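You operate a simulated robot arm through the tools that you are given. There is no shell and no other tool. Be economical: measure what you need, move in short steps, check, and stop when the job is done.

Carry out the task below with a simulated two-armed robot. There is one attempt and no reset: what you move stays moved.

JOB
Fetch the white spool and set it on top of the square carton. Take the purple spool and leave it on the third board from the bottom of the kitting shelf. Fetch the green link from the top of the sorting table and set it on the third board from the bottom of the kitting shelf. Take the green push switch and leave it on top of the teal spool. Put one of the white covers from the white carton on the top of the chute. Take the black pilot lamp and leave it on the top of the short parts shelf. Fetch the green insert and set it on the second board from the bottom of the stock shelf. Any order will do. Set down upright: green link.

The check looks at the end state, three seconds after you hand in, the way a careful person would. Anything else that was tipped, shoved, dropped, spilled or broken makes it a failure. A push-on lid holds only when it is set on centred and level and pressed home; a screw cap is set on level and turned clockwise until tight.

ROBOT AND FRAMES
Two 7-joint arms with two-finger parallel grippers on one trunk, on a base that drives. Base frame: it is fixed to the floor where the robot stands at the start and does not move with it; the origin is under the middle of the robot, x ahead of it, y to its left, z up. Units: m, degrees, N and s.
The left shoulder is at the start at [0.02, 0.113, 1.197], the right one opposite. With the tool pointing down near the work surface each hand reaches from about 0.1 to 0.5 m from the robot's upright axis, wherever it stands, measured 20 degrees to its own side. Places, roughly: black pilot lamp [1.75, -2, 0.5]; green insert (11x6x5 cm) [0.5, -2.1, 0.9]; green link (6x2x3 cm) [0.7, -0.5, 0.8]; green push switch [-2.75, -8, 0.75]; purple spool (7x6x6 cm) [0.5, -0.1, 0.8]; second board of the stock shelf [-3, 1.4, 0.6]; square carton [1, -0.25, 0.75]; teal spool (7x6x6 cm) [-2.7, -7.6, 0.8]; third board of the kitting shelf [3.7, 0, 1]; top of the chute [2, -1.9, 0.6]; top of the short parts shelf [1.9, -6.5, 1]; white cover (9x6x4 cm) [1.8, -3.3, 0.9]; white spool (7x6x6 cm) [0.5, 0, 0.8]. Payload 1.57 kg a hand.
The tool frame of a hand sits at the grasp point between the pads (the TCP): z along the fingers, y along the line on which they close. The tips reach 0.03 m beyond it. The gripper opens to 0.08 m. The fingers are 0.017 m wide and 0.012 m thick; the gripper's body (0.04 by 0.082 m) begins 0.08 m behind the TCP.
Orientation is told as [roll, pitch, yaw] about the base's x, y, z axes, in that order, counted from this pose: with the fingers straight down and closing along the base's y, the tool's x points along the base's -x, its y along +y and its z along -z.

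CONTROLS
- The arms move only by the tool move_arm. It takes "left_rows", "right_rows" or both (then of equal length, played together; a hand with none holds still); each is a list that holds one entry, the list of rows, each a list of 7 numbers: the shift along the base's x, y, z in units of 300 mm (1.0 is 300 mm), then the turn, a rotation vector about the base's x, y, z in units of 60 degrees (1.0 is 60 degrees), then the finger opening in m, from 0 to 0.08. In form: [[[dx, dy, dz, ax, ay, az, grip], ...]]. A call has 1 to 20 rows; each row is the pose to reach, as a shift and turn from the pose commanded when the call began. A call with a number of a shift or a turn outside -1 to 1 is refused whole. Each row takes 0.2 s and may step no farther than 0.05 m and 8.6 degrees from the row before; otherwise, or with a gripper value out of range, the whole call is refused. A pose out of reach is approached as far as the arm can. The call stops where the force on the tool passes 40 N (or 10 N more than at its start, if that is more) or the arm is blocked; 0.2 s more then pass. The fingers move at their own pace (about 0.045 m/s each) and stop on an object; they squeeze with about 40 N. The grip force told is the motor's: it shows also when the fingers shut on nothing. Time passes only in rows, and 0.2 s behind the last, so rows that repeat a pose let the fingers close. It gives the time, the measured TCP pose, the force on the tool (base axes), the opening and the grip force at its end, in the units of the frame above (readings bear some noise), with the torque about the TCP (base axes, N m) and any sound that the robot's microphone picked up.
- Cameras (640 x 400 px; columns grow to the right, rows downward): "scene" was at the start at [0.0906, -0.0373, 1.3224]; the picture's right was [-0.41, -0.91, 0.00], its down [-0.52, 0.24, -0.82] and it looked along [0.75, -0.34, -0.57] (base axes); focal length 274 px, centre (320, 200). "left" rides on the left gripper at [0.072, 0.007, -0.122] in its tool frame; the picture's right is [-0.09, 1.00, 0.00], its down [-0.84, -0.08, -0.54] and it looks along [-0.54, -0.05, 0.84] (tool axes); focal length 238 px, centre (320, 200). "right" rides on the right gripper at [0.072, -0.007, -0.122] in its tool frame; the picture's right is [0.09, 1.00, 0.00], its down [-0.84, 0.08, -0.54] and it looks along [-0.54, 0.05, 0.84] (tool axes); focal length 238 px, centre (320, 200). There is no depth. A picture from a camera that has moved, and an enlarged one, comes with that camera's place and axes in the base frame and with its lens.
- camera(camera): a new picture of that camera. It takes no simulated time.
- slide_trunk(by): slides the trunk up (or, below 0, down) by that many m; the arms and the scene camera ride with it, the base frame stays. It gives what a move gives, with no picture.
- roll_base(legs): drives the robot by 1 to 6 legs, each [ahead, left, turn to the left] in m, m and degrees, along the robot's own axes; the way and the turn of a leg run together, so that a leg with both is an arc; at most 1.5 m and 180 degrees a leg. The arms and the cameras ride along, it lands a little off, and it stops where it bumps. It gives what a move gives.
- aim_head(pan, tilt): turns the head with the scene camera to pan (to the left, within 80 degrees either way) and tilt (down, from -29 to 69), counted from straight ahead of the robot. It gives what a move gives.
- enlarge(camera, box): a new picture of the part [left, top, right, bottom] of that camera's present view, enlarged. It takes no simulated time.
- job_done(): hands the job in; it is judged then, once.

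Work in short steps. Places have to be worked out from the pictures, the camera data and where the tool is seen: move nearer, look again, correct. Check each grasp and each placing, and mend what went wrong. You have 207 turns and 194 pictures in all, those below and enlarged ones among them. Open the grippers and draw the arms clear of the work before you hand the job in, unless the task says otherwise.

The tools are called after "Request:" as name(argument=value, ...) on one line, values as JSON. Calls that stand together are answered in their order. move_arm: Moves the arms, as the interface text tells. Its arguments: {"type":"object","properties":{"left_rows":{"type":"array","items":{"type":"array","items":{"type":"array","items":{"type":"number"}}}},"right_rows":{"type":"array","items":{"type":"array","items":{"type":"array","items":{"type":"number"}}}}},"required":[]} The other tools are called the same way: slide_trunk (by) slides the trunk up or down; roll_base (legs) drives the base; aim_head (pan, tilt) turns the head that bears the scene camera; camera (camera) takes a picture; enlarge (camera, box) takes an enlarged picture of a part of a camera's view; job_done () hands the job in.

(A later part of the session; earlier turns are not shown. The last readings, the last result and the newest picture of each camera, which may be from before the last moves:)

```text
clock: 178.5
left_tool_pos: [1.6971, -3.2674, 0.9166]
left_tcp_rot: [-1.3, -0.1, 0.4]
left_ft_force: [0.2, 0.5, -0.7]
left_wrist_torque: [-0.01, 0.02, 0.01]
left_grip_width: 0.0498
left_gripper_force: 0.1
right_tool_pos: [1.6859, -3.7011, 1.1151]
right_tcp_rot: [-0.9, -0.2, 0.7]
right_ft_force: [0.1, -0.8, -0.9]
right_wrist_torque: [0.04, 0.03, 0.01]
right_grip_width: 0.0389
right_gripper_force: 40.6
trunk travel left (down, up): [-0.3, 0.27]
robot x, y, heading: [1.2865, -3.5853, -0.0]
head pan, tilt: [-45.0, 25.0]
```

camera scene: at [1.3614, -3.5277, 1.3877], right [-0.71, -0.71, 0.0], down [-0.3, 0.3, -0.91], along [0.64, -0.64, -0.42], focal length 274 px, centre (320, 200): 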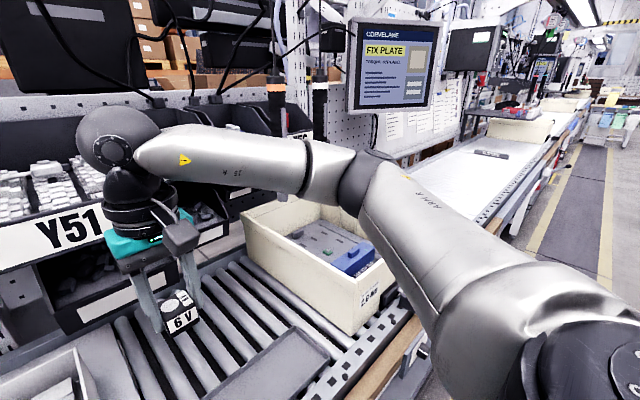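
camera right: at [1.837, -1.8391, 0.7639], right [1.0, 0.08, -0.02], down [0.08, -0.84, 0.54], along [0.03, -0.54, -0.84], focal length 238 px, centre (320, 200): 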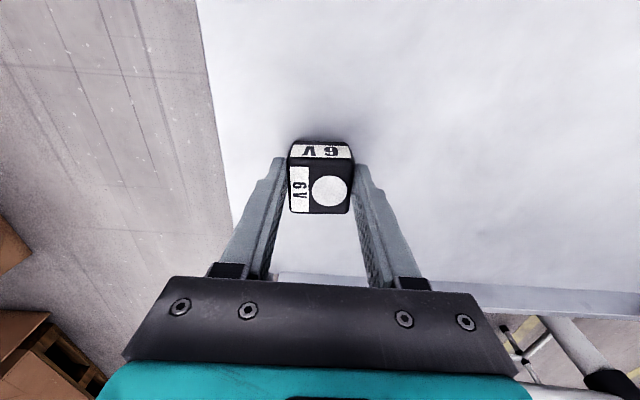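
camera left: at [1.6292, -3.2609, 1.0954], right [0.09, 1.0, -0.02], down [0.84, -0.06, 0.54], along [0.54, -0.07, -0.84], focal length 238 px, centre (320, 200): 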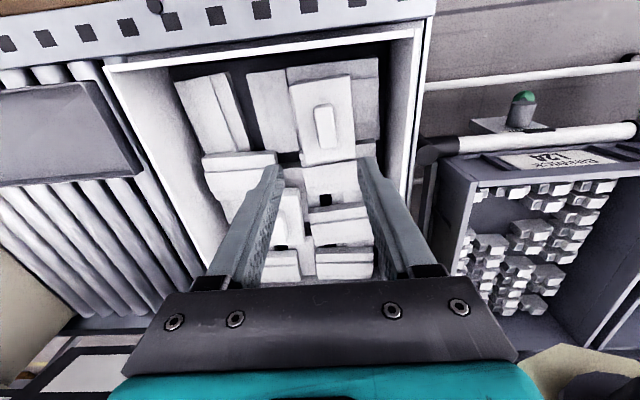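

Reachable now. Look down before closing on the knob.

Request:
enlarge(camera="left", box=[220, 80, 420, 260])

```text
2.22 times, centred on (320, 170) of left
camera zoom: at [1.6228, -3.2594, 1.0385], right [0.09, 1.0, -0.02], down [0.84, -0.06, 0.55], along [0.54, -0.07, -0.84], focal length 530 px, centre (320, 267)
```

zoom: 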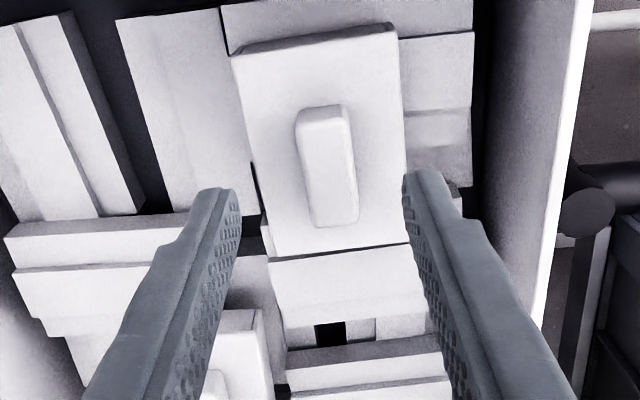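

Well aligned over the knob. Descend ~3.7 cm and close.

Request:
move_arm(left_rows=[[[0, 0, -0.06, 0, 0, 0, 0.05], [0, 0, -0.1, 0, 0, 0, 0.05], [0, 0, -0.115, 0, 0, 0, 0.05], [0, 0, -0.125, 0, 0, 0, 0.05]]])

Request:
enlarge(camera="left", box=[220, 80, 420, 260])

```text
clock: 179.5
left_tool_pos: [1.6939, -3.2688, 0.8856]
left_tcp_rot: [-1.2, 0.0, 0.4]
left_ft_force: [-0.2, -0.1, -0.7]
left_wrist_torque: [0.01, -0.04, 0.0]
left_grip_width: 0.0502
left_gripper_force: 0.1
left hand out of reach, approached as far as the arm can: row 3, 4
right_tool_pos: [1.6853, -3.7017, 1.1147]
right_tcp_rot: [-1.0, -0.1, 0.7]
right_ft_force: [-0.9, -1.0, 0.4]
right_wrist_torque: [-0.02, 0.03, 0.0]
right_grip_width: 0.0389
right_gripper_force: 40.2
trunk travel left (down, up): [-0.3, 0.27]
robot x, y, heading: [1.2839, -3.583, -0.1]
head pan, tilt: [-45.0, 25.0]
```

```text
2.22 times, centred on (320, 170) of left
camera zoom: at [1.6203, -3.2592, 1.0072], right [0.09, 1.0, -0.02], down [0.84, -0.06, 0.55], along [0.54, -0.06, -0.84], focal length 530 px, centre (320, 267)
```

zoom: 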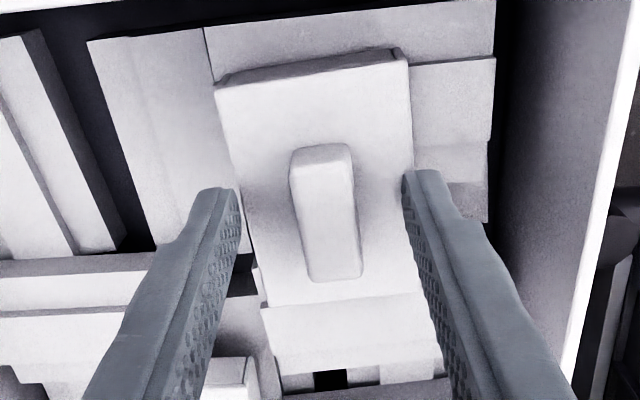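

The knob is between the fingers but ~1 cm lower; I use the trunk to come down 1.3 cm, then close.

Request:
slide_trunk(by=-0.013)

Request:
enlarge(camera="left", box=[220, 80, 420, 260])

```text
clock: 179.9
left_tool_pos: [1.6956, -3.2672, 0.8841]
left_tcp_rot: [-1.1, -0.3, 0.4]
left_ft_force: [-7.2, -0.4, 20.0]
left_wrist_torque: [0.48, 0.22, 0.16]
left_grip_width: 0.0491
left_gripper_force: 0.1
right_tool_pos: [1.6857, -3.7014, 1.1081]
right_tcp_rot: [-1.0, -0.2, 0.8]
right_ft_force: [0.2, 0.3, -0.7]
right_wrist_torque: [-0.01, 0.01, 0.03]
right_grip_width: 0.0386
right_gripper_force: 39.6
trunk travel left (down, up): [-0.293, 0.277]
robot x, y, heading: [1.2857, -3.5809, 0.0]
head pan, tilt: [-45.0, 25.0]
stopped: the force on the tool passed its limit at 49 N (the readings are from after the stop); the commanded pose is now the measured one
```

```text
2.22 times, centred on (320, 170) of left
camera zoom: at [1.6218, -3.2591, 1.0049], right [0.08, 1.0, -0.02], down [0.83, -0.06, 0.55], along [0.54, -0.06, -0.84], focal length 530 px, centre (320, 267)
```

zoom: 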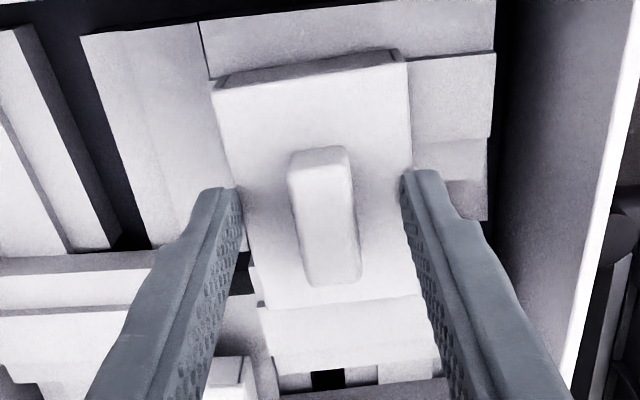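

Tips touch the plate (z≈0.854), so just ease up 2 mm and close on the knob.

Request:
move_arm(left_rows=[[[0, 0, 0.008, 0, 0, 0, 0.04], [0, 0, 0.008, 0, 0, 0, 0.02], [0, 0, 0.008, 0, 0, 0, 0], [0, 0, 0.008, 0, 0, 0, 0], [0, 0, 0.008, 0, 0, 0, 0], [0, 0, 0.008, 0, 0, 0, 0]]])

Request:
enlarge(camera="left", box=[220, 80, 420, 260])

```text
clock: 181.3
left_tool_pos: [1.6957, -3.2677, 0.8839]
left_tcp_rot: [-1.1, -0.2, 0.4]
left_ft_force: [0.1, 0.8, 0.5]
left_wrist_torque: [0.0, 0.02, -0.03]
left_grip_width: 0.0168
left_gripper_force: 31.6
right_tool_pos: [1.6867, -3.7025, 1.1084]
right_tcp_rot: [-0.9, -0.3, 0.7]
right_ft_force: [-0.2, -0.1, -1.1]
right_wrist_torque: [0.02, -0.01, 0.01]
right_grip_width: 0.0389
right_gripper_force: 39.3
trunk travel left (down, up): [-0.293, 0.277]
robot x, y, heading: [1.2858, -3.5782, 0.1]
head pan, tilt: [-45.0, 25.0]
```

```text
2.22 times, centred on (320, 170) of left
camera zoom: at [1.6215, -3.2589, 1.0055], right [0.08, 1.0, -0.02], down [0.83, -0.06, 0.55], along [0.54, -0.06, -0.84], focal length 530 px, centre (320, 267)
```

zoom: 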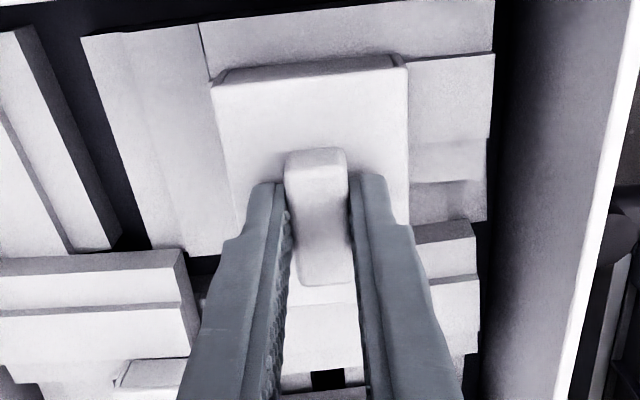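

Knob gripped (0.017). Lift straight up and check.

Request:
move_arm(left_rows=[[[0, 0, 0.06, 0, 0, 0, 0], [0, 0, 0.13, 0, 0, 0, 0], [0, 0, 0.24, 0, 0, 0, 0], [0, 0, 0.36, 0, 0, 0, 0], [0, 0, 0.48, 0, 0, 0, 0], [0, 0, 0.58, 0, 0, 0, 0]]])

Request:
camera(camera="left")

Request:
aim_head(pan=20, tilt=40)

Request:
camera(camera="scene")

```text
clock: 182.7
left_tool_pos: [1.6969, -3.2661, 1.0582]
left_tcp_rot: [-1.1, -0.2, 0.4]
left_ft_force: [-0.3, 0.5, 0.1]
left_wrist_torque: [0.01, 0.0, 0.02]
left_grip_width: 0.0169
left_gripper_force: 32.0
right_tool_pos: [1.6859, -3.7025, 1.1077]
right_tcp_rot: [-1.0, -0.2, 0.8]
right_ft_force: [-0.8, -0.5, -0.4]
right_wrist_torque: [0.0, 0.04, 0.0]
right_grip_width: 0.039
right_gripper_force: 39.6
trunk travel left (down, up): [-0.293, 0.277]
robot x, y, heading: [1.2844, -3.5806, 0.2]
head pan, tilt: [-45.0, 25.0]
```

```text
102 pictures are left
camera left: at [1.6224, -3.2585, 1.179], right [0.09, 1.0, -0.02], down [0.84, -0.06, 0.55], along [0.54, -0.06, -0.84], focal length 238 px, centre (320, 200)
```

left: 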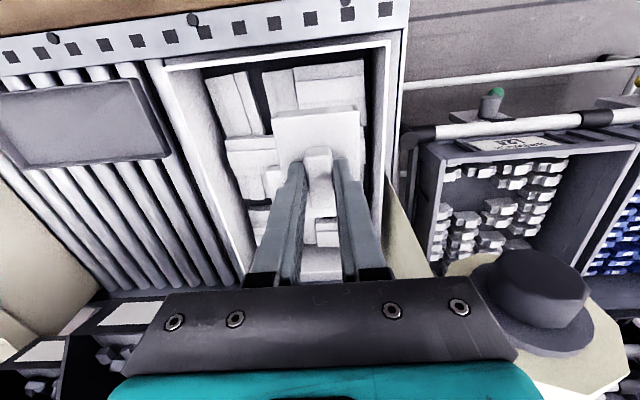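

```text
clock: 184.1
left_tool_pos: [1.6956, -3.2679, 1.0564]
left_tcp_rot: [-1.1, -0.2, 0.4]
left_ft_force: [0.2, -0.1, -0.6]
left_wrist_torque: [-0.01, -0.02, -0.02]
left_grip_width: 0.0171
left_gripper_force: 32.4
right_tool_pos: [1.685, -3.7015, 1.109]
right_tcp_rot: [-0.9, -0.1, 0.8]
right_ft_force: [0.0, 0.5, -0.9]
right_wrist_torque: [0.02, -0.03, 0.01]
right_grip_width: 0.039
right_gripper_force: 39.9
trunk travel left (down, up): [-0.293, 0.277]
robot x, y, heading: [1.2876, -3.58, -0.0]
head pan, tilt: [20.0, 40.0]
```

```text
101 pictures are left
camera scene: at [1.3761, -3.5526, 1.3572], right [0.34, -0.94, 0.0], down [-0.6, -0.22, -0.77], along [0.72, 0.26, -0.64], focal length 274 px, centre (320, 200)
```

scene: 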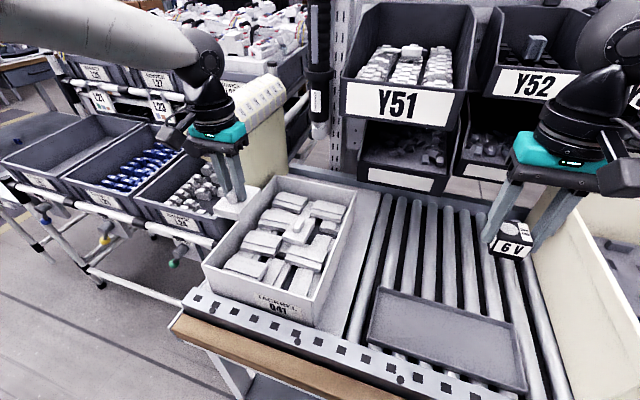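

Cover is held cleanly. Now back off and drive around to the chute's +y side, positioning so the left hand works at its own side.

Request:
roll_base(legs=[[-0.25, 0, 0], [0, 1.2, 0], [0, 1.18, 0], [0, 0, -90]])

Request:
aim_head(pan=30, tilt=40)

Request:
camera(camera="scene")

```text
clock: 201.0
left_tool_pos: [1.3147, -1.5989, 1.0567]
left_tcp_rot: [-1.1, -0.2, -87.7]
left_ft_force: [0.9, 0.6, -1.0]
left_wrist_torque: [-0.01, 0.0, -0.01]
left_grip_width: 0.0168
left_gripper_force: 31.6
right_tool_pos: [0.8809, -1.6028, 1.1074]
right_tcp_rot: [-0.8, -0.2, -87.4]
right_ft_force: [0.3, -0.2, 0.0]
right_wrist_torque: [0.02, 0.04, -0.01]
right_grip_width: 0.039
right_gripper_force: 40.0
trunk travel left (down, up): [-0.293, 0.277]
robot x, y, heading: [0.986, -1.1996, -88.0]
head pan, tilt: [20.0, 40.0]
```

```text
clock: 201.7
left_tool_pos: [1.3138, -1.5988, 1.0568]
left_tcp_rot: [-1.1, -0.3, -87.8]
left_ft_force: [0.5, -1.2, -0.4]
left_wrist_torque: [0.0, -0.03, 0.04]
left_grip_width: 0.0166
left_gripper_force: 32.1
right_tool_pos: [0.8798, -1.6028, 1.1082]
right_tcp_rot: [-1.0, -0.1, -87.4]
right_ft_force: [0.2, 0.3, -1.6]
right_wrist_torque: [0.02, 0.01, 0.02]
right_grip_width: 0.0391
right_gripper_force: 40.5
trunk travel left (down, up): [-0.293, 0.277]
robot x, y, heading: [0.9882, -1.2024, -88.2]
head pan, tilt: [30.0, 40.0]
```

```text
100 pictures are left
camera scene: at [1.0326, -1.2821, 1.3572], right [-0.85, -0.53, 0.0], down [-0.34, 0.55, -0.77], along [0.4, -0.65, -0.64], focal length 274 px, centre (320, 200)
```

scene: 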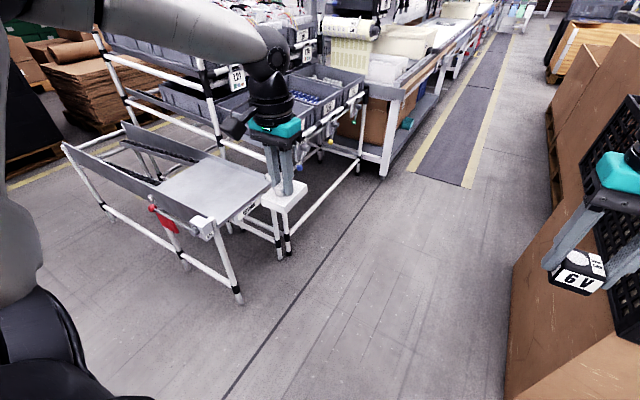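

Now strafe left to x≈1.7 and approach the chute.

Request:
roll_base(legs=[[0, 0.72, -1.8], [0.22, 0, 0]])

Request:
slide_trunk(by=-0.25)

Request:
camera(camera="scene")

Request:
camera(camera="left")

```text
clock: 206.9
left_tool_pos: [2.0238, -1.8179, 1.057]
left_tcp_rot: [-1.0, -0.2, -89.8]
left_ft_force: [-1.3, 0.1, -1.1]
left_wrist_torque: [0.03, -0.04, 0.0]
left_grip_width: 0.0164
left_gripper_force: 32.0
right_tool_pos: [1.5887, -1.8061, 1.1081]
right_tcp_rot: [-1.2, -0.1, -89.3]
right_ft_force: [-0.1, -1.0, -0.9]
right_wrist_torque: [-0.02, 0.01, -0.02]
right_grip_width: 0.039
right_gripper_force: 39.4
trunk travel left (down, up): [-0.293, 0.277]
robot x, y, heading: [1.7092, -1.4056, -90.4]
head pan, tilt: [30.0, 40.0]
```

```text
clock: 209.5
left_tool_pos: [2.0224, -1.8171, 0.8067]
left_tcp_rot: [-1.1, -0.3, -89.9]
left_ft_force: [-0.2, 0.2, 0.3]
left_wrist_torque: [0.01, -0.02, -0.03]
left_grip_width: 0.0168
left_gripper_force: 31.4
right_tool_pos: [1.5877, -1.8055, 0.859]
right_tcp_rot: [-1.1, -0.3, -89.4]
right_ft_force: [0.1, 0.0, 0.0]
right_wrist_torque: [-0.01, 0.0, 0.01]
right_grip_width: 0.0388
right_gripper_force: 40.1
trunk travel left (down, up): [-0.043, 0.527]
robot x, y, heading: [1.709, -1.4065, -90.2]
head pan, tilt: [30.0, 40.0]
```

```text
99 pictures are left
camera scene: at [1.7532, -1.4906, 1.1072], right [-0.87, -0.5, 0.0], down [-0.32, 0.56, -0.77], along [0.38, -0.67, -0.64], focal length 274 px, centre (320, 200)
```

scene: 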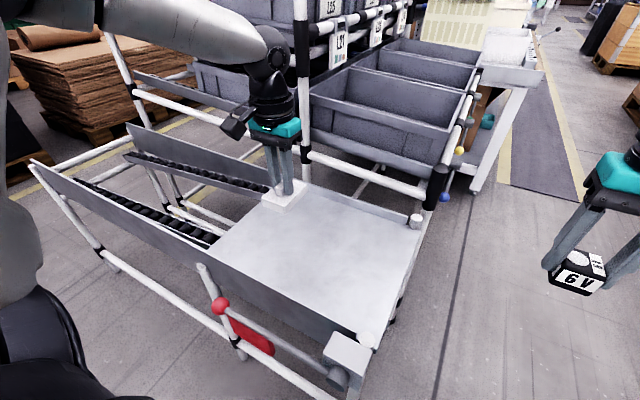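

```text
98 pictures are left
camera left: at [2.0307, -1.7455, 0.9286], right [1.0, -0.09, -0.02], down [-0.06, -0.83, 0.55], along [-0.07, -0.54, -0.84], focal length 238 px, centre (320, 200)
```

left: 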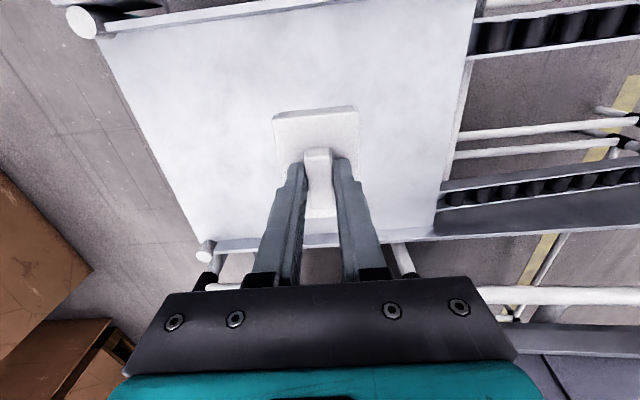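

Platform appears level. Move the cover to ≈[1.99,-1.86] and lower gently.

Request:
move_arm(left_rows=[[[-0.05, -0.07, -0.05, 0, 0, 0, 0], [-0.11, -0.14, -0.1, 0, 0, 0, 0], [-0.11, -0.14, -0.25, 0, 0, 0, 0], [-0.11, -0.14, -0.37, 0, 0, 0, 0], [-0.11, -0.14, -0.43, 0, 0, 0, 0], [-0.11, -0.14, -0.45, 0, 0, 0, 0], [-0.11, -0.14, -0.465, 0, 0, 0, 0], [-0.11, -0.14, -0.48, 0, 0, 0, 0], [-0.11, -0.14, -0.495, 0, 0, 0, 0], [-0.11, -0.14, -0.51, 0, 0, 0, 0], [-0.11, -0.14, -0.52, 0, 0, 0, 0]]])

Request:
enlarge(camera="scene", box=[200, 120, 440, 290])

```text
clock: 211.9
left_tool_pos: [1.9926, -1.8528, 0.6613]
left_tcp_rot: [-1.1, -0.3, -89.8]
left_ft_force: [-1.0, -1.0, -1.1]
left_wrist_torque: [-0.01, 0.0, -0.01]
left_grip_width: 0.0167
left_gripper_force: 32.3
left hand out of reach, approached as far as the arm can: row 8, 9, 10, 11
right_tool_pos: [1.5889, -1.8052, 0.8571]
right_tcp_rot: [-1.0, -0.2, -89.4]
right_ft_force: [-0.3, 0.2, -0.8]
right_wrist_torque: [0.0, -0.01, 0.03]
right_grip_width: 0.0387
right_gripper_force: 39.7
trunk travel left (down, up): [-0.043, 0.527]
robot x, y, heading: [1.71, -1.4052, -90.1]
head pan, tilt: [30.0, 40.0]
```

```text
2.35 times, centred on (320, 205) of scene
camera zoom: at [1.7532, -1.4907, 1.1072], right [-0.87, -0.5, 0.0], down [-0.32, 0.56, -0.77], along [0.38, -0.67, -0.64], focal length 645 px, centre (320, 188)
```

zoom: 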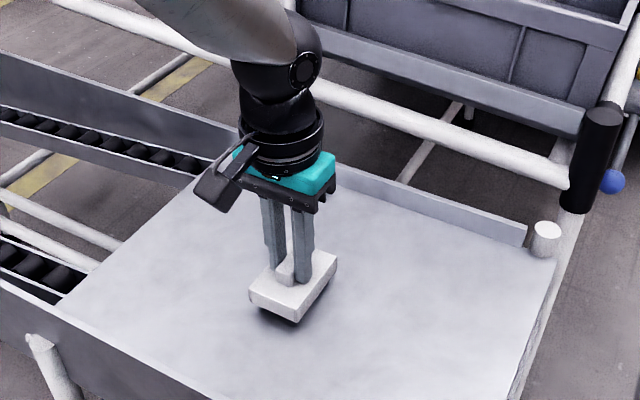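

The cover hovers about 1 cm above the platform; lower with the trunk.

Request:
slide_trunk(by=-0.02)

Request:
enlarge(camera="scene", box=[230, 160, 400, 280])

```text
clock: 212.5
left_tool_pos: [1.9927, -1.8556, 0.6499]
left_tcp_rot: [-1.2, -0.7, -89.7]
left_ft_force: [0.0, 1.3, 14.5]
left_wrist_torque: [0.52, -0.39, 0.1]
left_grip_width: 0.017
left_gripper_force: 32.4
right_tool_pos: [1.5891, -1.8044, 0.84]
right_tcp_rot: [-1.0, -0.2, -89.4]
right_ft_force: [-0.3, -1.1, -0.9]
right_wrist_torque: [0.02, -0.02, -0.01]
right_grip_width: 0.039
right_gripper_force: 40.3
trunk travel left (down, up): [-0.024, 0.546]
robot x, y, heading: [1.7099, -1.4065, -90.3]
head pan, tilt: [30.0, 40.0]
stopped: the force on the tool passed its limit at 46 N (the readings are from after the stop); the commanded pose is now the measured one
```

```text
3.33 times, centred on (315, 220) of scene
camera zoom: at [1.7528, -1.4897, 1.0885], right [-0.87, -0.5, 0.0], down [-0.32, 0.56, -0.77], along [0.38, -0.67, -0.64], focal length 913 px, centre (337, 133)
```

zoom: 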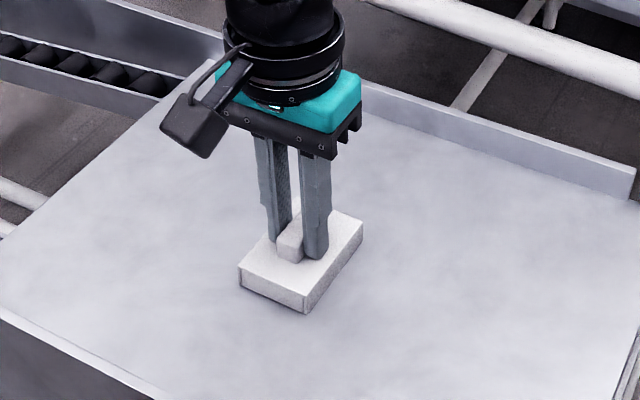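

Contact made. Release and rise.

Request:
move_arm(left_rows=[[[0, 0, 0.006, 0, 0, 0, 0.017], [0, 0, 0.006, 0, 0, 0, 0.035], [0, 0, 0.006, 0, 0, 0, 0.06], [0, 0, 0.006, 0, 0, 0, 0.06], [0, 0, 0.1, 0, 0, 0, 0.06], [0, 0, 0.25, 0, 0, 0, 0.06], [0, 0, 0.4, 0, 0, 0, 0.06], [0, 0, 0.55, 0, 0, 0, 0.06]]])

Request:
camera(camera="scene")

```text
clock: 214.3
left_tool_pos: [1.9943, -1.8517, 0.8127]
left_tcp_rot: [-1.0, -0.4, -89.7]
left_ft_force: [0.6, 0.0, -0.5]
left_wrist_torque: [-0.01, 0.02, -0.01]
left_grip_width: 0.0599
left_gripper_force: 0.0
right_tool_pos: [1.5878, -1.8055, 0.8401]
right_tcp_rot: [-1.0, -0.2, -89.4]
right_ft_force: [0.2, -0.4, -0.7]
right_wrist_torque: [0.01, 0.0, 0.0]
right_grip_width: 0.0386
right_gripper_force: 39.9
trunk travel left (down, up): [-0.024, 0.546]
robot x, y, heading: [1.7119, -1.4061, -90.0]
head pan, tilt: [30.0, 40.0]
```

```text
95 pictures are left
camera scene: at [1.7532, -1.4905, 1.0886], right [-0.87, -0.5, 0.0], down [-0.32, 0.56, -0.77], along [0.38, -0.66, -0.64], focal length 274 px, centre (320, 200)
```

scene: 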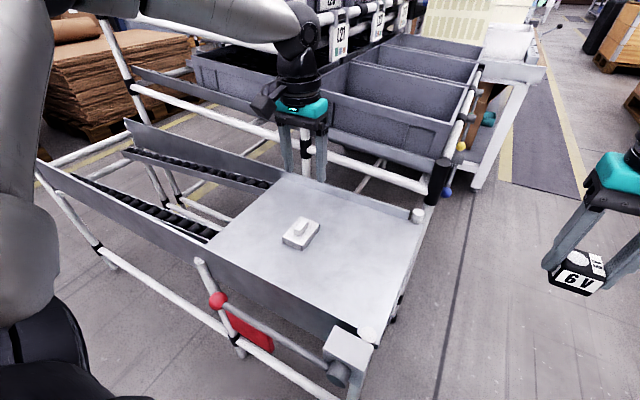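

Cover rests on the chute top. Now for the lamp: raise trunk, go to the corridor and drive toward the short parts shelf.

Request:
slide_trunk(by=0.32)

Request:
roll_base(legs=[[-0.15, 0, 0], [0, -0.7, 0], [1.4, 0, 0], [1.4, 0, 0]])

Request:
aim_head(pan=15, tilt=12)

Request:
camera(camera="scene")

```text
clock: 217.5
left_tool_pos: [1.9941, -1.8524, 1.1329]
left_tcp_rot: [-1.1, -0.5, -89.8]
left_ft_force: [0.8, 0.0, -0.5]
left_wrist_torque: [-0.03, -0.03, 0.01]
left_grip_width: 0.0602
left_gripper_force: 0.0
right_tool_pos: [1.5881, -1.8046, 1.1589]
right_tcp_rot: [-1.0, -0.3, -89.5]
right_ft_force: [-0.4, 0.0, -1.3]
right_wrist_torque: [-0.01, 0.03, -0.02]
right_grip_width: 0.039
right_gripper_force: 39.2
trunk travel left (down, up): [-0.344, 0.226]
robot x, y, heading: [1.7132, -1.4037, -90.2]
head pan, tilt: [30.0, 40.0]
```

```text
clock: 235.5
left_tool_pos: [1.2589, -4.5176, 1.1328]
left_tcp_rot: [-1.1, -0.5, -90.4]
left_ft_force: [0.4, 0.4, -0.5]
left_wrist_torque: [-0.01, 0.03, 0.02]
left_grip_width: 0.0603
left_gripper_force: 0.1
right_tool_pos: [0.8531, -4.4672, 1.1588]
right_tcp_rot: [-1.1, -0.1, -89.9]
right_ft_force: [-0.1, 0.1, -0.4]
right_wrist_torque: [-0.01, -0.02, -0.03]
right_grip_width: 0.039
right_gripper_force: 40.0
trunk travel left (down, up): [-0.344, 0.226]
robot x, y, heading: [0.9797, -4.0686, -90.8]
head pan, tilt: [30.0, 40.0]
```

```text
clock: 236.4
left_tool_pos: [1.26, -4.5179, 1.133]
left_tcp_rot: [-1.2, -0.5, -90.3]
left_ft_force: [-0.8, -0.2, 0.2]
left_wrist_torque: [0.0, -0.03, -0.03]
left_grip_width: 0.06
left_gripper_force: 0.1
right_tool_pos: [0.8548, -4.4667, 1.1595]
right_tcp_rot: [-1.1, -0.2, -90.0]
right_ft_force: [0.1, -0.1, -1.5]
right_wrist_torque: [0.0, -0.01, -0.01]
right_grip_width: 0.0388
right_gripper_force: 39.8
trunk travel left (down, up): [-0.344, 0.226]
robot x, y, heading: [0.9807, -4.0693, -91.0]
head pan, tilt: [15.0, 12.0]
```

```text
94 pictures are left
camera scene: at [1.0038, -4.1698, 1.4529], right [-0.97, -0.25, 0.0], down [-0.05, 0.2, -0.98], along [0.24, -0.95, -0.21], focal length 274 px, centre (320, 200)
```

scene: 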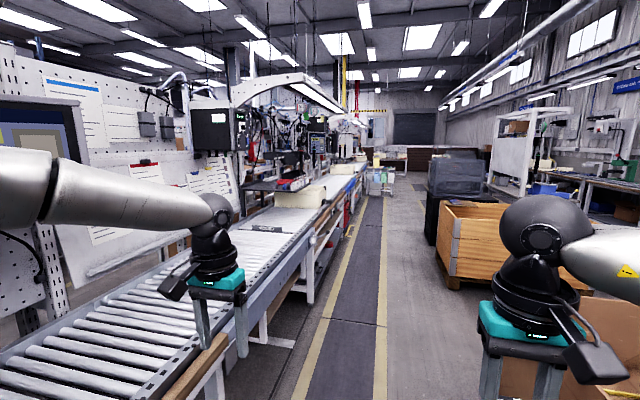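

Request:
enlarge(camera="scene", box=[220, 110, 420, 250])

```text
2.86 times, centred on (320, 180) of scene
camera zoom: at [1.0038, -4.1698, 1.4529], right [-0.97, -0.25, 0.0], down [-0.05, 0.2, -0.98], along [0.24, -0.95, -0.21], focal length 783 px, centre (320, 257)
```

zoom: 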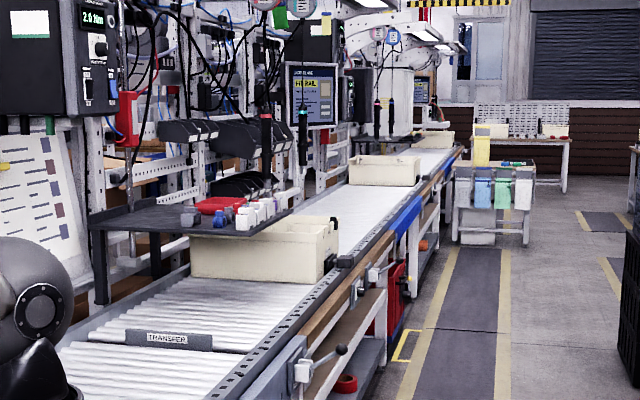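

The black shelf over the conveyor (with small red/blue/white parts) is the short parts shelf, front edge x≈1.76, y −6.25…−6.7. Drive there and face it.

Request:
roll_base(legs=[[1.2, 0, 1], [1.2, 0, 0], [0, 0, 90]])

Request:
aim_head(pan=0, tilt=25)

Request:
camera(camera="scene")

```text
clock: 252.1
left_tool_pos: [1.4303, -6.2012, 1.1331]
left_tcp_rot: [-1.1, -0.5, 0.0]
left_ft_force: [-1.1, 0.2, 0.2]
left_wrist_torque: [-0.01, 0.0, -0.02]
left_grip_width: 0.0602
left_gripper_force: 0.1
right_tool_pos: [1.3809, -6.6056, 1.159]
right_tcp_rot: [-1.0, -0.3, 0.3]
right_ft_force: [-0.1, -0.3, -0.2]
right_wrist_torque: [-0.02, -0.02, -0.02]
right_grip_width: 0.0391
right_gripper_force: 39.6
trunk travel left (down, up): [-0.344, 0.226]
robot x, y, heading: [0.9827, -6.4811, -0.7]
head pan, tilt: [15.0, 12.0]
```

```text
clock: 252.8
left_tool_pos: [1.4303, -6.2005, 1.1346]
left_tcp_rot: [-1.1, -0.5, 0.0]
left_ft_force: [0.3, -0.4, -0.1]
left_wrist_torque: [-0.03, 0.04, 0.0]
left_grip_width: 0.0601
left_gripper_force: 0.0
right_tool_pos: [1.3808, -6.6066, 1.1586]
right_tcp_rot: [-0.9, -0.1, 0.3]
right_ft_force: [0.3, 0.4, -0.8]
right_wrist_torque: [0.04, 0.02, 0.02]
right_grip_width: 0.0389
right_gripper_force: 39.6
trunk travel left (down, up): [-0.344, 0.226]
robot x, y, heading: [0.982, -6.4807, -0.2]
head pan, tilt: [0.0, 25.0]
```

```text
92 pictures are left
camera scene: at [1.085, -6.4835, 1.4319], right [-0.01, -1.0, 0.0], down [-0.42, 0.0, -0.91], along [0.91, -0.01, -0.42], focal length 274 px, centre (320, 200)
```

scene: 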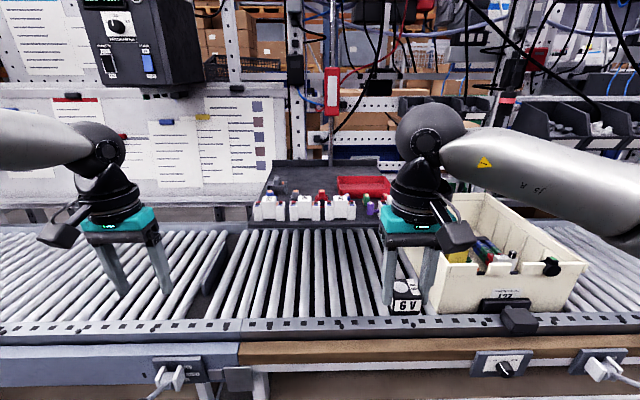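

Request:
enlarge(camera="scene", box=[230, 140, 430, 260])

```text
3.20 times, centred on (330, 200) of scene
camera zoom: at [1.085, -6.4835, 1.4319], right [-0.01, -1.0, 0.0], down [-0.42, 0.0, -0.91], along [0.91, -0.01, -0.42], focal length 877 px, centre (288, 200)
```

zoom: 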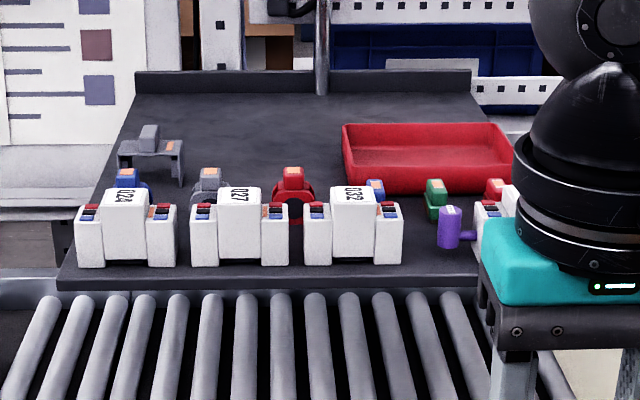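

The front is crowded with white blocks. I move the right arm aside and raise the trunk to see the rest of the shelf.

Request:
move_arm(right_rows=[[[-0.05, -0.15, 0.05, 0, 0, 0, 0.02], [-0.1, -0.3, 0.1, 0, 0, 0, 0.02], [-0.1, -0.45, 0.1, 0, 0, 0, 0.02]]])

Request:
slide_trunk(by=0.22)

Request:
aim_head(pan=-8, tilt=28)

Request:
enlarge(camera="scene", box=[180, 140, 420, 300])

```text
clock: 253.6
left_tool_pos: [1.4305, -6.2015, 1.1327]
left_tcp_rot: [-0.9, -0.4, 0.0]
left_ft_force: [-1.0, 0.1, 0.6]
left_wrist_torque: [0.02, 0.05, 0.01]
left_grip_width: 0.0598
left_gripper_force: 0.2
right_tool_pos: [1.3495, -6.7416, 1.1887]
right_tcp_rot: [-0.9, -0.2, 0.4]
right_ft_force: [0.5, 0.1, 0.0]
right_wrist_torque: [0.02, 0.01, 0.03]
right_grip_width: 0.0389
right_gripper_force: 40.0
trunk travel left (down, up): [-0.344, 0.226]
robot x, y, heading: [0.98, -6.4838, -0.6]
head pan, tilt: [0.0, 25.0]
```

```text
clock: 256.0
left_tool_pos: [1.4309, -6.2008, 1.3539]
left_tcp_rot: [-1.1, -0.5, 0.0]
left_ft_force: [0.1, 0.1, -0.4]
left_wrist_torque: [-0.02, -0.03, -0.01]
left_grip_width: 0.06
left_gripper_force: 0.0
right_tool_pos: [1.3498, -6.7399, 1.4092]
right_tcp_rot: [-0.9, -0.2, 0.3]
right_ft_force: [0.5, 0.4, -0.2]
right_wrist_torque: [0.0, 0.02, -0.01]
right_grip_width: 0.0388
right_gripper_force: 39.8
trunk travel left (down, up): [-0.564, 0.006]
robot x, y, heading: [0.9796, -6.4797, -0.5]
head pan, tilt: [0.0, 25.0]
```

```text
clock: 256.7
left_tool_pos: [1.4292, -6.2006, 1.3542]
left_tcp_rot: [-1.2, -0.4, 0.0]
left_ft_force: [0.5, -0.1, 0.0]
left_wrist_torque: [0.01, 0.03, -0.04]
left_grip_width: 0.0601
left_gripper_force: 0.0
right_tool_pos: [1.3503, -6.741, 1.4093]
right_tcp_rot: [-1.1, -0.2, 0.3]
right_ft_force: [0.7, 0.6, -0.7]
right_wrist_torque: [-0.01, -0.03, 0.02]
right_grip_width: 0.0391
right_gripper_force: 40.4
trunk travel left (down, up): [-0.564, 0.006]
robot x, y, heading: [0.9835, -6.4835, -0.8]
head pan, tilt: [-8.0, 28.0]
```

```text
2.50 times, centred on (300, 220) of scene
camera zoom: at [1.0831, -6.4962, 1.6471], right [-0.15, -0.99, 0.0], down [-0.46, 0.07, -0.88], along [0.87, -0.13, -0.47], focal length 685 px, centre (370, 150)
```

zoom: 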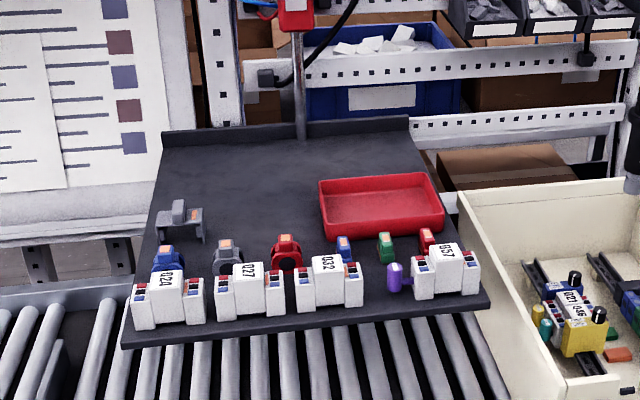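

Board z≈1.035, free area around [1.975,-6.45] behind the small parts. I'll place the lamp there with a ~35° forward-reaching tool. First position the base and trunk.

Request:
slide_trunk(by=-0.18)

Request:
roll_base(legs=[[0, 0.17, 0.6], [0.3, 0, 0]])

Request:
aim_head(pan=-10, tilt=30)

Request:
camera(camera="scene")

```text
clock: 258.7
left_tool_pos: [1.4303, -6.2014, 1.174]
left_tcp_rot: [-1.0, -0.5, 0.1]
left_ft_force: [0.0, 0.4, 0.3]
left_wrist_torque: [0.04, -0.01, -0.01]
left_grip_width: 0.0599
left_gripper_force: 0.1
right_tool_pos: [1.3497, -6.7403, 1.2277]
right_tcp_rot: [-1.1, -0.1, 0.3]
right_ft_force: [0.5, -0.2, -0.1]
right_wrist_torque: [0.01, -0.02, 0.0]
right_grip_width: 0.0387
right_gripper_force: 39.8
trunk travel left (down, up): [-0.384, 0.186]
robot x, y, heading: [0.9862, -6.4806, -0.2]
head pan, tilt: [-8.0, 28.0]
```

```text
clock: 261.8
left_tool_pos: [1.7266, -6.0239, 1.1739]
left_tcp_rot: [-1.1, -0.4, 0.8]
left_ft_force: [0.2, -0.1, 0.2]
left_wrist_torque: [0.05, 0.0, 0.01]
left_grip_width: 0.0599
left_gripper_force: 0.1
right_tool_pos: [1.6526, -6.5658, 1.2289]
right_tcp_rot: [-1.0, -0.2, 1.1]
right_ft_force: [0.7, -0.3, 0.1]
right_wrist_torque: [0.01, 0.02, 0.0]
right_grip_width: 0.039
right_gripper_force: 39.6
trunk travel left (down, up): [-0.384, 0.186]
robot x, y, heading: [1.2826, -6.3117, 0.2]
head pan, tilt: [-8.0, 28.0]
```

```text
clock: 262.4
left_tool_pos: [1.7253, -6.0241, 1.1734]
left_tcp_rot: [-1.2, -0.4, 0.8]
left_ft_force: [-0.6, -1.0, 0.4]
left_wrist_torque: [0.0, -0.03, 0.03]
left_grip_width: 0.0599
left_gripper_force: 0.1
right_tool_pos: [1.6518, -6.5655, 1.2286]
right_tcp_rot: [-1.1, -0.2, 1.1]
right_ft_force: [-1.1, 0.2, 0.0]
right_wrist_torque: [0.01, -0.01, 0.0]
right_grip_width: 0.039
right_gripper_force: 40.5
trunk travel left (down, up): [-0.384, 0.186]
robot x, y, heading: [1.2816, -6.3103, 0.1]
head pan, tilt: [-10.0, 30.0]
```

```text
89 pictures are left
camera scene: at [1.3811, -6.3274, 1.4639], right [-0.17, -0.99, 0.0], down [-0.49, 0.08, -0.87], along [0.85, -0.15, -0.5], focal length 274 px, centre (320, 200)
```

scene: 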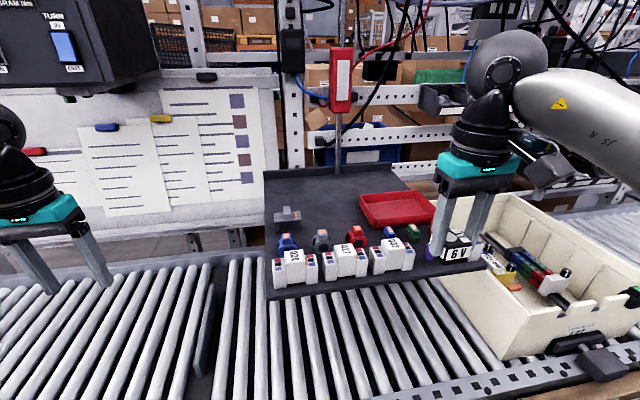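

Extend the right hand forward over the shelf while tilting 35°, staying above the parts.

Request:
move_arm(right_rows=[[[0.08, 0.05, 0.03, 0, -0.117, 0, 0.02], [0.18, 0.1, 0.05, 0, -0.234, 0, 0.02], [0.3, 0.16, 0.05, 0, -0.35, 0, 0.02], [0.42, 0.22, 0.05, 0, -0.467, 0, 0.02], [0.54, 0.28, 0.05, 0, -0.583, 0, 0.02], [0.66, 0.34, 0.05, 0, -0.583, 0, 0.02], [0.78, 0.387, 0.05, 0, -0.583, 0, 0.02], [0.9, 0.387, 0.05, 0, -0.583, 0, 0.02]]])

Request:
camera(camera="scene")

Request:
camera(camera="right")

```text
clock: 264.2
left_tool_pos: [1.7263, -6.0232, 1.173]
left_tcp_rot: [-1.1, -0.4, 0.9]
left_ft_force: [-0.1, 0.1, 0.3]
left_wrist_torque: [-0.03, 0.0, 0.01]
left_grip_width: 0.06
left_gripper_force: 0.0
right_tool_pos: [1.9229, -6.4492, 1.2476]
right_tcp_rot: [-1.8, -35.3, 1.6]
right_ft_force: [0.5, -0.1, -0.7]
right_wrist_torque: [0.02, 0.0, -0.02]
right_grip_width: 0.0389
right_gripper_force: 40.0
trunk travel left (down, up): [-0.384, 0.186]
robot x, y, heading: [1.2816, -6.3112, 0.2]
head pan, tilt: [-10.0, 30.0]
```

```text
88 pictures are left
camera scene: at [1.382, -6.3268, 1.4639], right [-0.17, -0.99, 0.0], down [-0.49, 0.08, -0.87], along [0.85, -0.15, -0.5], focal length 274 px, centre (320, 200)
```

scene: 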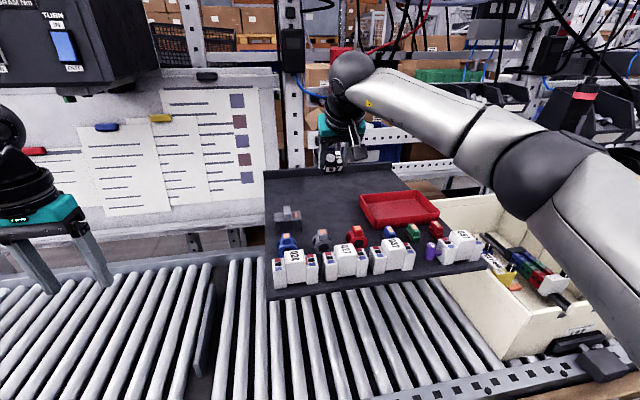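

```text
87 pictures are left
camera right: at [1.7938, -6.4562, 1.3055], right [-0.08, 0.99, -0.08], down [0.37, 0.1, 0.92], along [0.93, 0.05, -0.38], focal length 238 px, centre (320, 200)
```

right: 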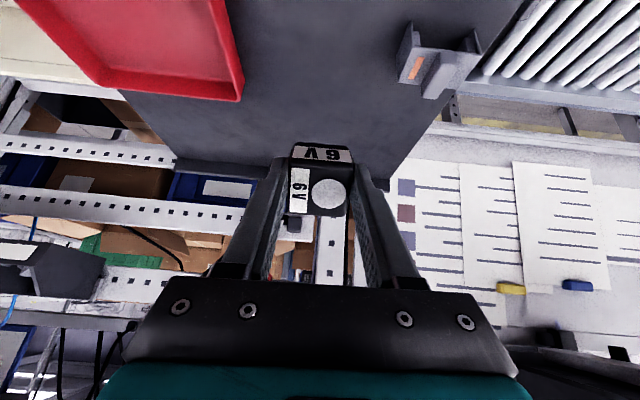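

Reach is ample, so I reduce the tilt to ~22° and lower toward the board at x≈1.985.

Request:
move_arm(right_rows=[[[0.1, 0, 0, 0, 0.07, 0, 0.02], [0.207, 0, -0.05, 0, 0.14, 0, 0.02], [0.207, 0, -0.17, 0, 0.217, 0, 0.02], [0.207, 0, -0.3, 0, 0.217, 0, 0.02], [0.207, 0, -0.42, 0, 0.217, 0, 0.02], [0.207, 0, -0.47, 0, 0.217, 0, 0.02]]])

Request:
enlarge(camera="scene", box=[240, 100, 440, 300])

Request:
camera(camera="right")

```text
clock: 265.6
left_tool_pos: [1.7261, -6.0241, 1.1731]
left_tcp_rot: [-1.0, -0.5, 0.8]
left_ft_force: [-0.4, 1.0, 0.1]
left_wrist_torque: [-0.01, -0.02, 0.0]
left_grip_width: 0.06
left_gripper_force: 0.0
right_tool_pos: [1.9414, -6.4517, 1.1083]
right_tcp_rot: [-1.4, -22.2, 1.1]
right_ft_force: [0.3, 0.7, -0.9]
right_wrist_torque: [0.0, 0.03, -0.01]
right_grip_width: 0.0391
right_gripper_force: 40.3
right hand out of reach, approached as far as the arm can: row 2, 3, 4, 5, 6
trunk travel left (down, up): [-0.384, 0.186]
robot x, y, heading: [1.2831, -6.3154, 0.3]
head pan, tilt: [-10.0, 30.0]
```

```text
2.00 times, centred on (340, 200) of scene
camera zoom: at [1.3812, -6.3268, 1.464], right [-0.17, -0.99, 0.0], down [-0.49, 0.08, -0.87], along [0.85, -0.15, -0.5], focal length 548 px, centre (280, 200)
```

zoom: 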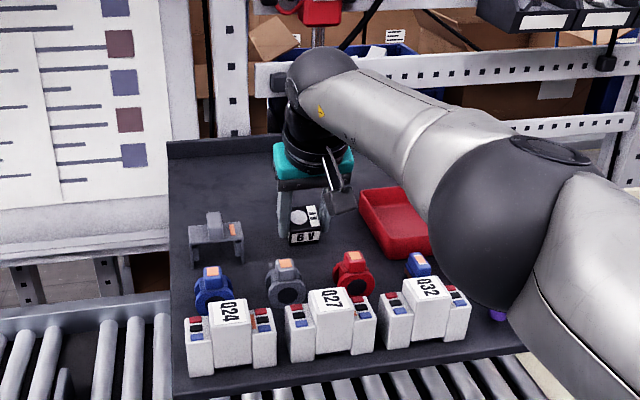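

```text
85 pictures are left
camera right: at [1.8281, -6.4598, 1.1935], right [-0.1, 0.99, -0.06], down [0.57, 0.1, 0.82], along [0.82, 0.05, -0.58], focal length 238 px, centre (320, 200)
```

right: 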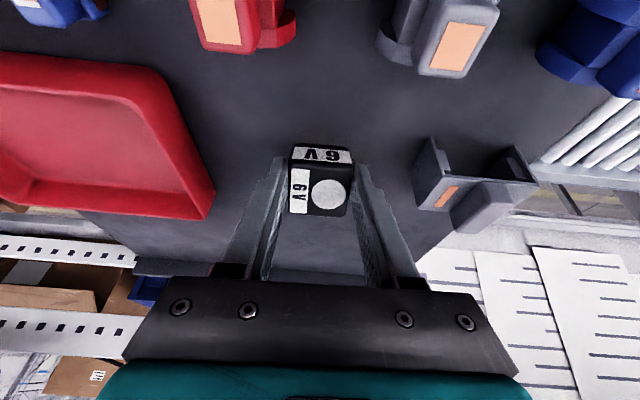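

The lamp hangs over free board, behind the parts. Lower with the trunk until it touches.

Request:
slide_trunk(by=-0.03)

Request:
enlarge(camera="right", box=[220, 80, 420, 260])

```text
clock: 266.2
left_tool_pos: [1.7264, -6.0235, 1.1443]
left_tcp_rot: [-1.1, -0.4, 0.8]
left_ft_force: [-0.3, 0.3, 0.9]
left_wrist_torque: [0.01, 0.03, -0.03]
left_grip_width: 0.0602
left_gripper_force: 0.0
right_tool_pos: [1.9479, -6.4544, 1.0937]
right_tcp_rot: [-1.3, -23.9, 1.1]
right_ft_force: [-3.1, -0.4, 13.9]
right_wrist_torque: [0.31, 0.16, 0.06]
right_grip_width: 0.0389
right_gripper_force: 40.3
trunk travel left (down, up): [-0.356, 0.214]
robot x, y, heading: [1.2849, -6.3095, 0.3]
head pan, tilt: [-10.0, 30.0]
stopped: the force on the tool passed its limit at 42 N (the readings are from after the stop); the commanded pose is now the measured one
```

```text
2.22 times, centred on (320, 170) of right
camera zoom: at [1.8319, -6.4605, 1.1767], right [-0.09, 0.99, -0.06], down [0.55, 0.1, 0.83], along [0.83, 0.05, -0.55], focal length 530 px, centre (320, 267)
```

zoom: 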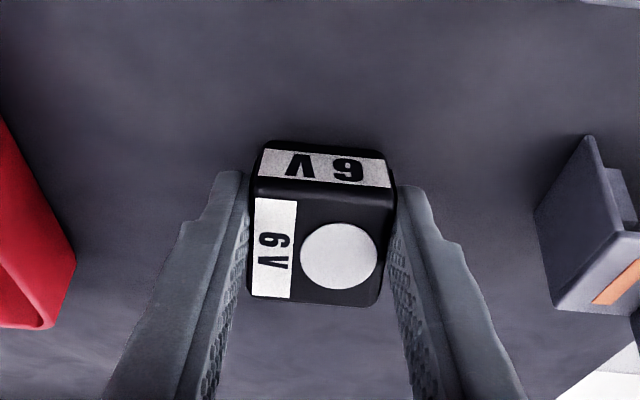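

Near edge touches. Open — the cube will settle flat by ~24° — then withdraw up and back.

Request:
move_arm(right_rows=[[[0, 0, 0.004, 0, 0, 0, 0.036], [0, 0, 0.004, 0, 0, 0, 0.045], [0, 0, 0.004, 0, 0, 0, 0.06], [0, 0, 0.004, 0, 0, 0, 0.07], [-0.04, 0, 0.1, 0, 0, 0, 0.07], [-0.08, 0, 0.2, 0, 0, 0, 0.07], [-0.15, 0, 0.33, 0, 0, 0, 0.07], [-0.28, 0, 0.4, 0, 0, 0, 0.07]]])

Request:
camera(camera="right")

Request:
enlarge(camera="scene", box=[240, 100, 440, 300])

```text
clock: 268.0
left_tool_pos: [1.7257, -6.0253, 1.1458]
left_tcp_rot: [-1.0, -0.4, 0.6]
left_ft_force: [-0.3, -0.2, 0.3]
left_wrist_torque: [-0.01, -0.01, 0.02]
left_grip_width: 0.06
left_gripper_force: 0.0
right_tool_pos: [1.8592, -6.4557, 1.2102]
right_tcp_rot: [-1.2, -23.5, 1.0]
right_ft_force: [-1.1, -0.5, 0.4]
right_wrist_torque: [0.0, -0.02, -0.03]
right_grip_width: 0.0702
right_gripper_force: 0.0
trunk travel left (down, up): [-0.356, 0.214]
robot x, y, heading: [1.2794, -6.3152, 0.2]
head pan, tilt: [-10.0, 30.0]
```

```text
83 pictures are left
camera right: at [1.7449, -6.4621, 1.2938], right [-0.09, 0.99, -0.06], down [0.55, 0.1, 0.83], along [0.83, 0.05, -0.56], focal length 238 px, centre (320, 200)
```

right: 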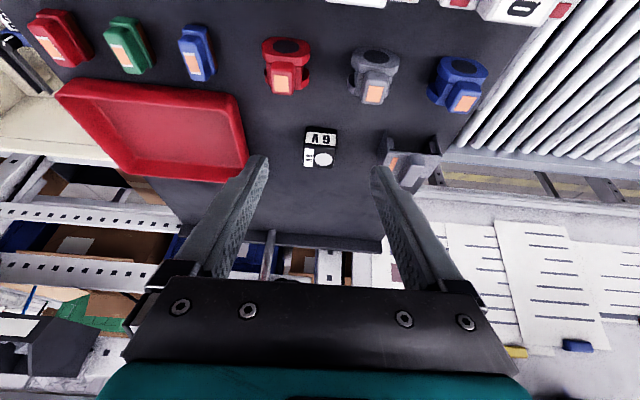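

```text
2.00 times, centred on (340, 200) of scene
camera zoom: at [1.3801, -6.328, 1.4363], right [-0.17, -0.99, 0.0], down [-0.49, 0.08, -0.87], along [0.85, -0.15, -0.5], focal length 548 px, centre (280, 200)
```

zoom: 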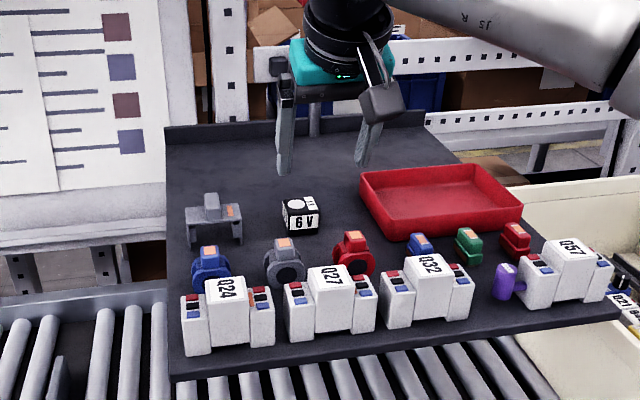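

Lamp stands upright on the shelf. Retract and straighten the right hand, back off and look toward the switch/teal spool area.

Request:
move_arm(right_rows=[[[-0.14, 0, 0.03, 0, 0, 0, 0.07], [-0.28, -0.02, 0.05, 0, 0.1, 0, 0.07], [-0.4, -0.06, 0.05, 0, 0.2, 0, 0.07], [-0.52, -0.1, 0.05, 0, 0.3, 0, 0.07], [-0.64, -0.14, 0.05, 0, 0.39, 0, 0.07], [-0.76, -0.2, 0.05, 0, 0.39, 0, 0.07]]])

Request:
roll_base(legs=[[-0.4, 0, 0], [0, 0, -150]])

Request:
aim_head(pan=0, tilt=15)

Request:
camera(camera="scene")

```text
clock: 269.4
left_tool_pos: [1.7235, -6.0252, 1.146]
left_tcp_rot: [-1.0, -0.5, 0.7]
left_ft_force: [0.2, 0.0, -0.2]
left_wrist_torque: [0.02, -0.02, -0.01]
left_grip_width: 0.0599
left_gripper_force: 0.0
right_tool_pos: [1.6322, -6.5156, 1.2253]
right_tcp_rot: [-1.0, -0.1, 1.1]
right_ft_force: [0.0, 0.6, 0.2]
right_wrist_torque: [0.0, -0.04, 0.01]
right_grip_width: 0.0699
right_gripper_force: 0.0
trunk travel left (down, up): [-0.356, 0.214]
robot x, y, heading: [1.2801, -6.3146, -0.0]
head pan, tilt: [-10.0, 30.0]
```

```text
clock: 278.1
left_tool_pos: [0.6411, -6.7812, 1.1457]
left_tcp_rot: [-1.1, -0.4, -149.4]
left_ft_force: [0.3, -0.1, 0.5]
left_wrist_torque: [0.02, 0.02, 0.03]
left_grip_width: 0.0599
left_gripper_force: 0.1
right_tool_pos: [0.4753, -6.3127, 1.224]
right_tcp_rot: [-0.9, -0.1, -149.1]
right_ft_force: [1.2, -1.4, 0.6]
right_wrist_torque: [0.0, 0.0, 0.0]
right_grip_width: 0.07
right_gripper_force: 0.0
trunk travel left (down, up): [-0.356, 0.214]
robot x, y, heading: [0.8855, -6.3139, -150.0]
head pan, tilt: [-10.0, 30.0]
```

```text
clock: 278.9
left_tool_pos: [0.6415, -6.7832, 1.1456]
left_tcp_rot: [-1.0, -0.5, -149.4]
left_ft_force: [0.9, 0.2, 0.9]
left_wrist_torque: [-0.02, -0.02, 0.01]
left_grip_width: 0.0598
left_gripper_force: 0.0
right_tool_pos: [0.4759, -6.3119, 1.2242]
right_tcp_rot: [-0.9, -0.1, -149.1]
right_ft_force: [-0.5, 0.2, 0.1]
right_wrist_torque: [0.0, 0.0, 0.0]
right_grip_width: 0.0699
right_gripper_force: 0.1
trunk travel left (down, up): [-0.356, 0.214]
robot x, y, heading: [0.8844, -6.3111, -149.7]
head pan, tilt: [0.0, 15.0]
```

```text
81 pictures are left
camera scene: at [0.7939, -6.3653, 1.4604], right [-0.5, 0.86, 0.0], down [0.22, 0.13, -0.97], along [-0.84, -0.48, -0.26], focal length 274 px, centre (320, 200)
```

scene: 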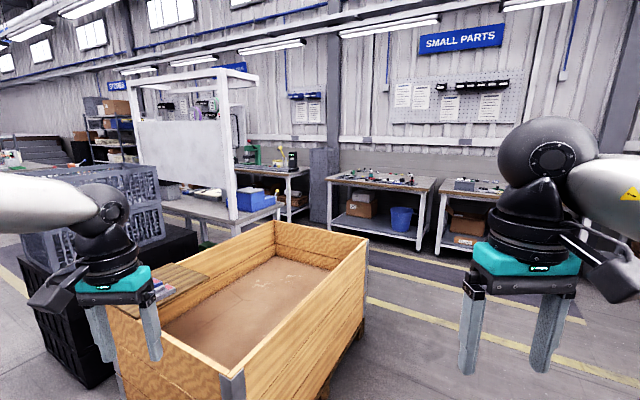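

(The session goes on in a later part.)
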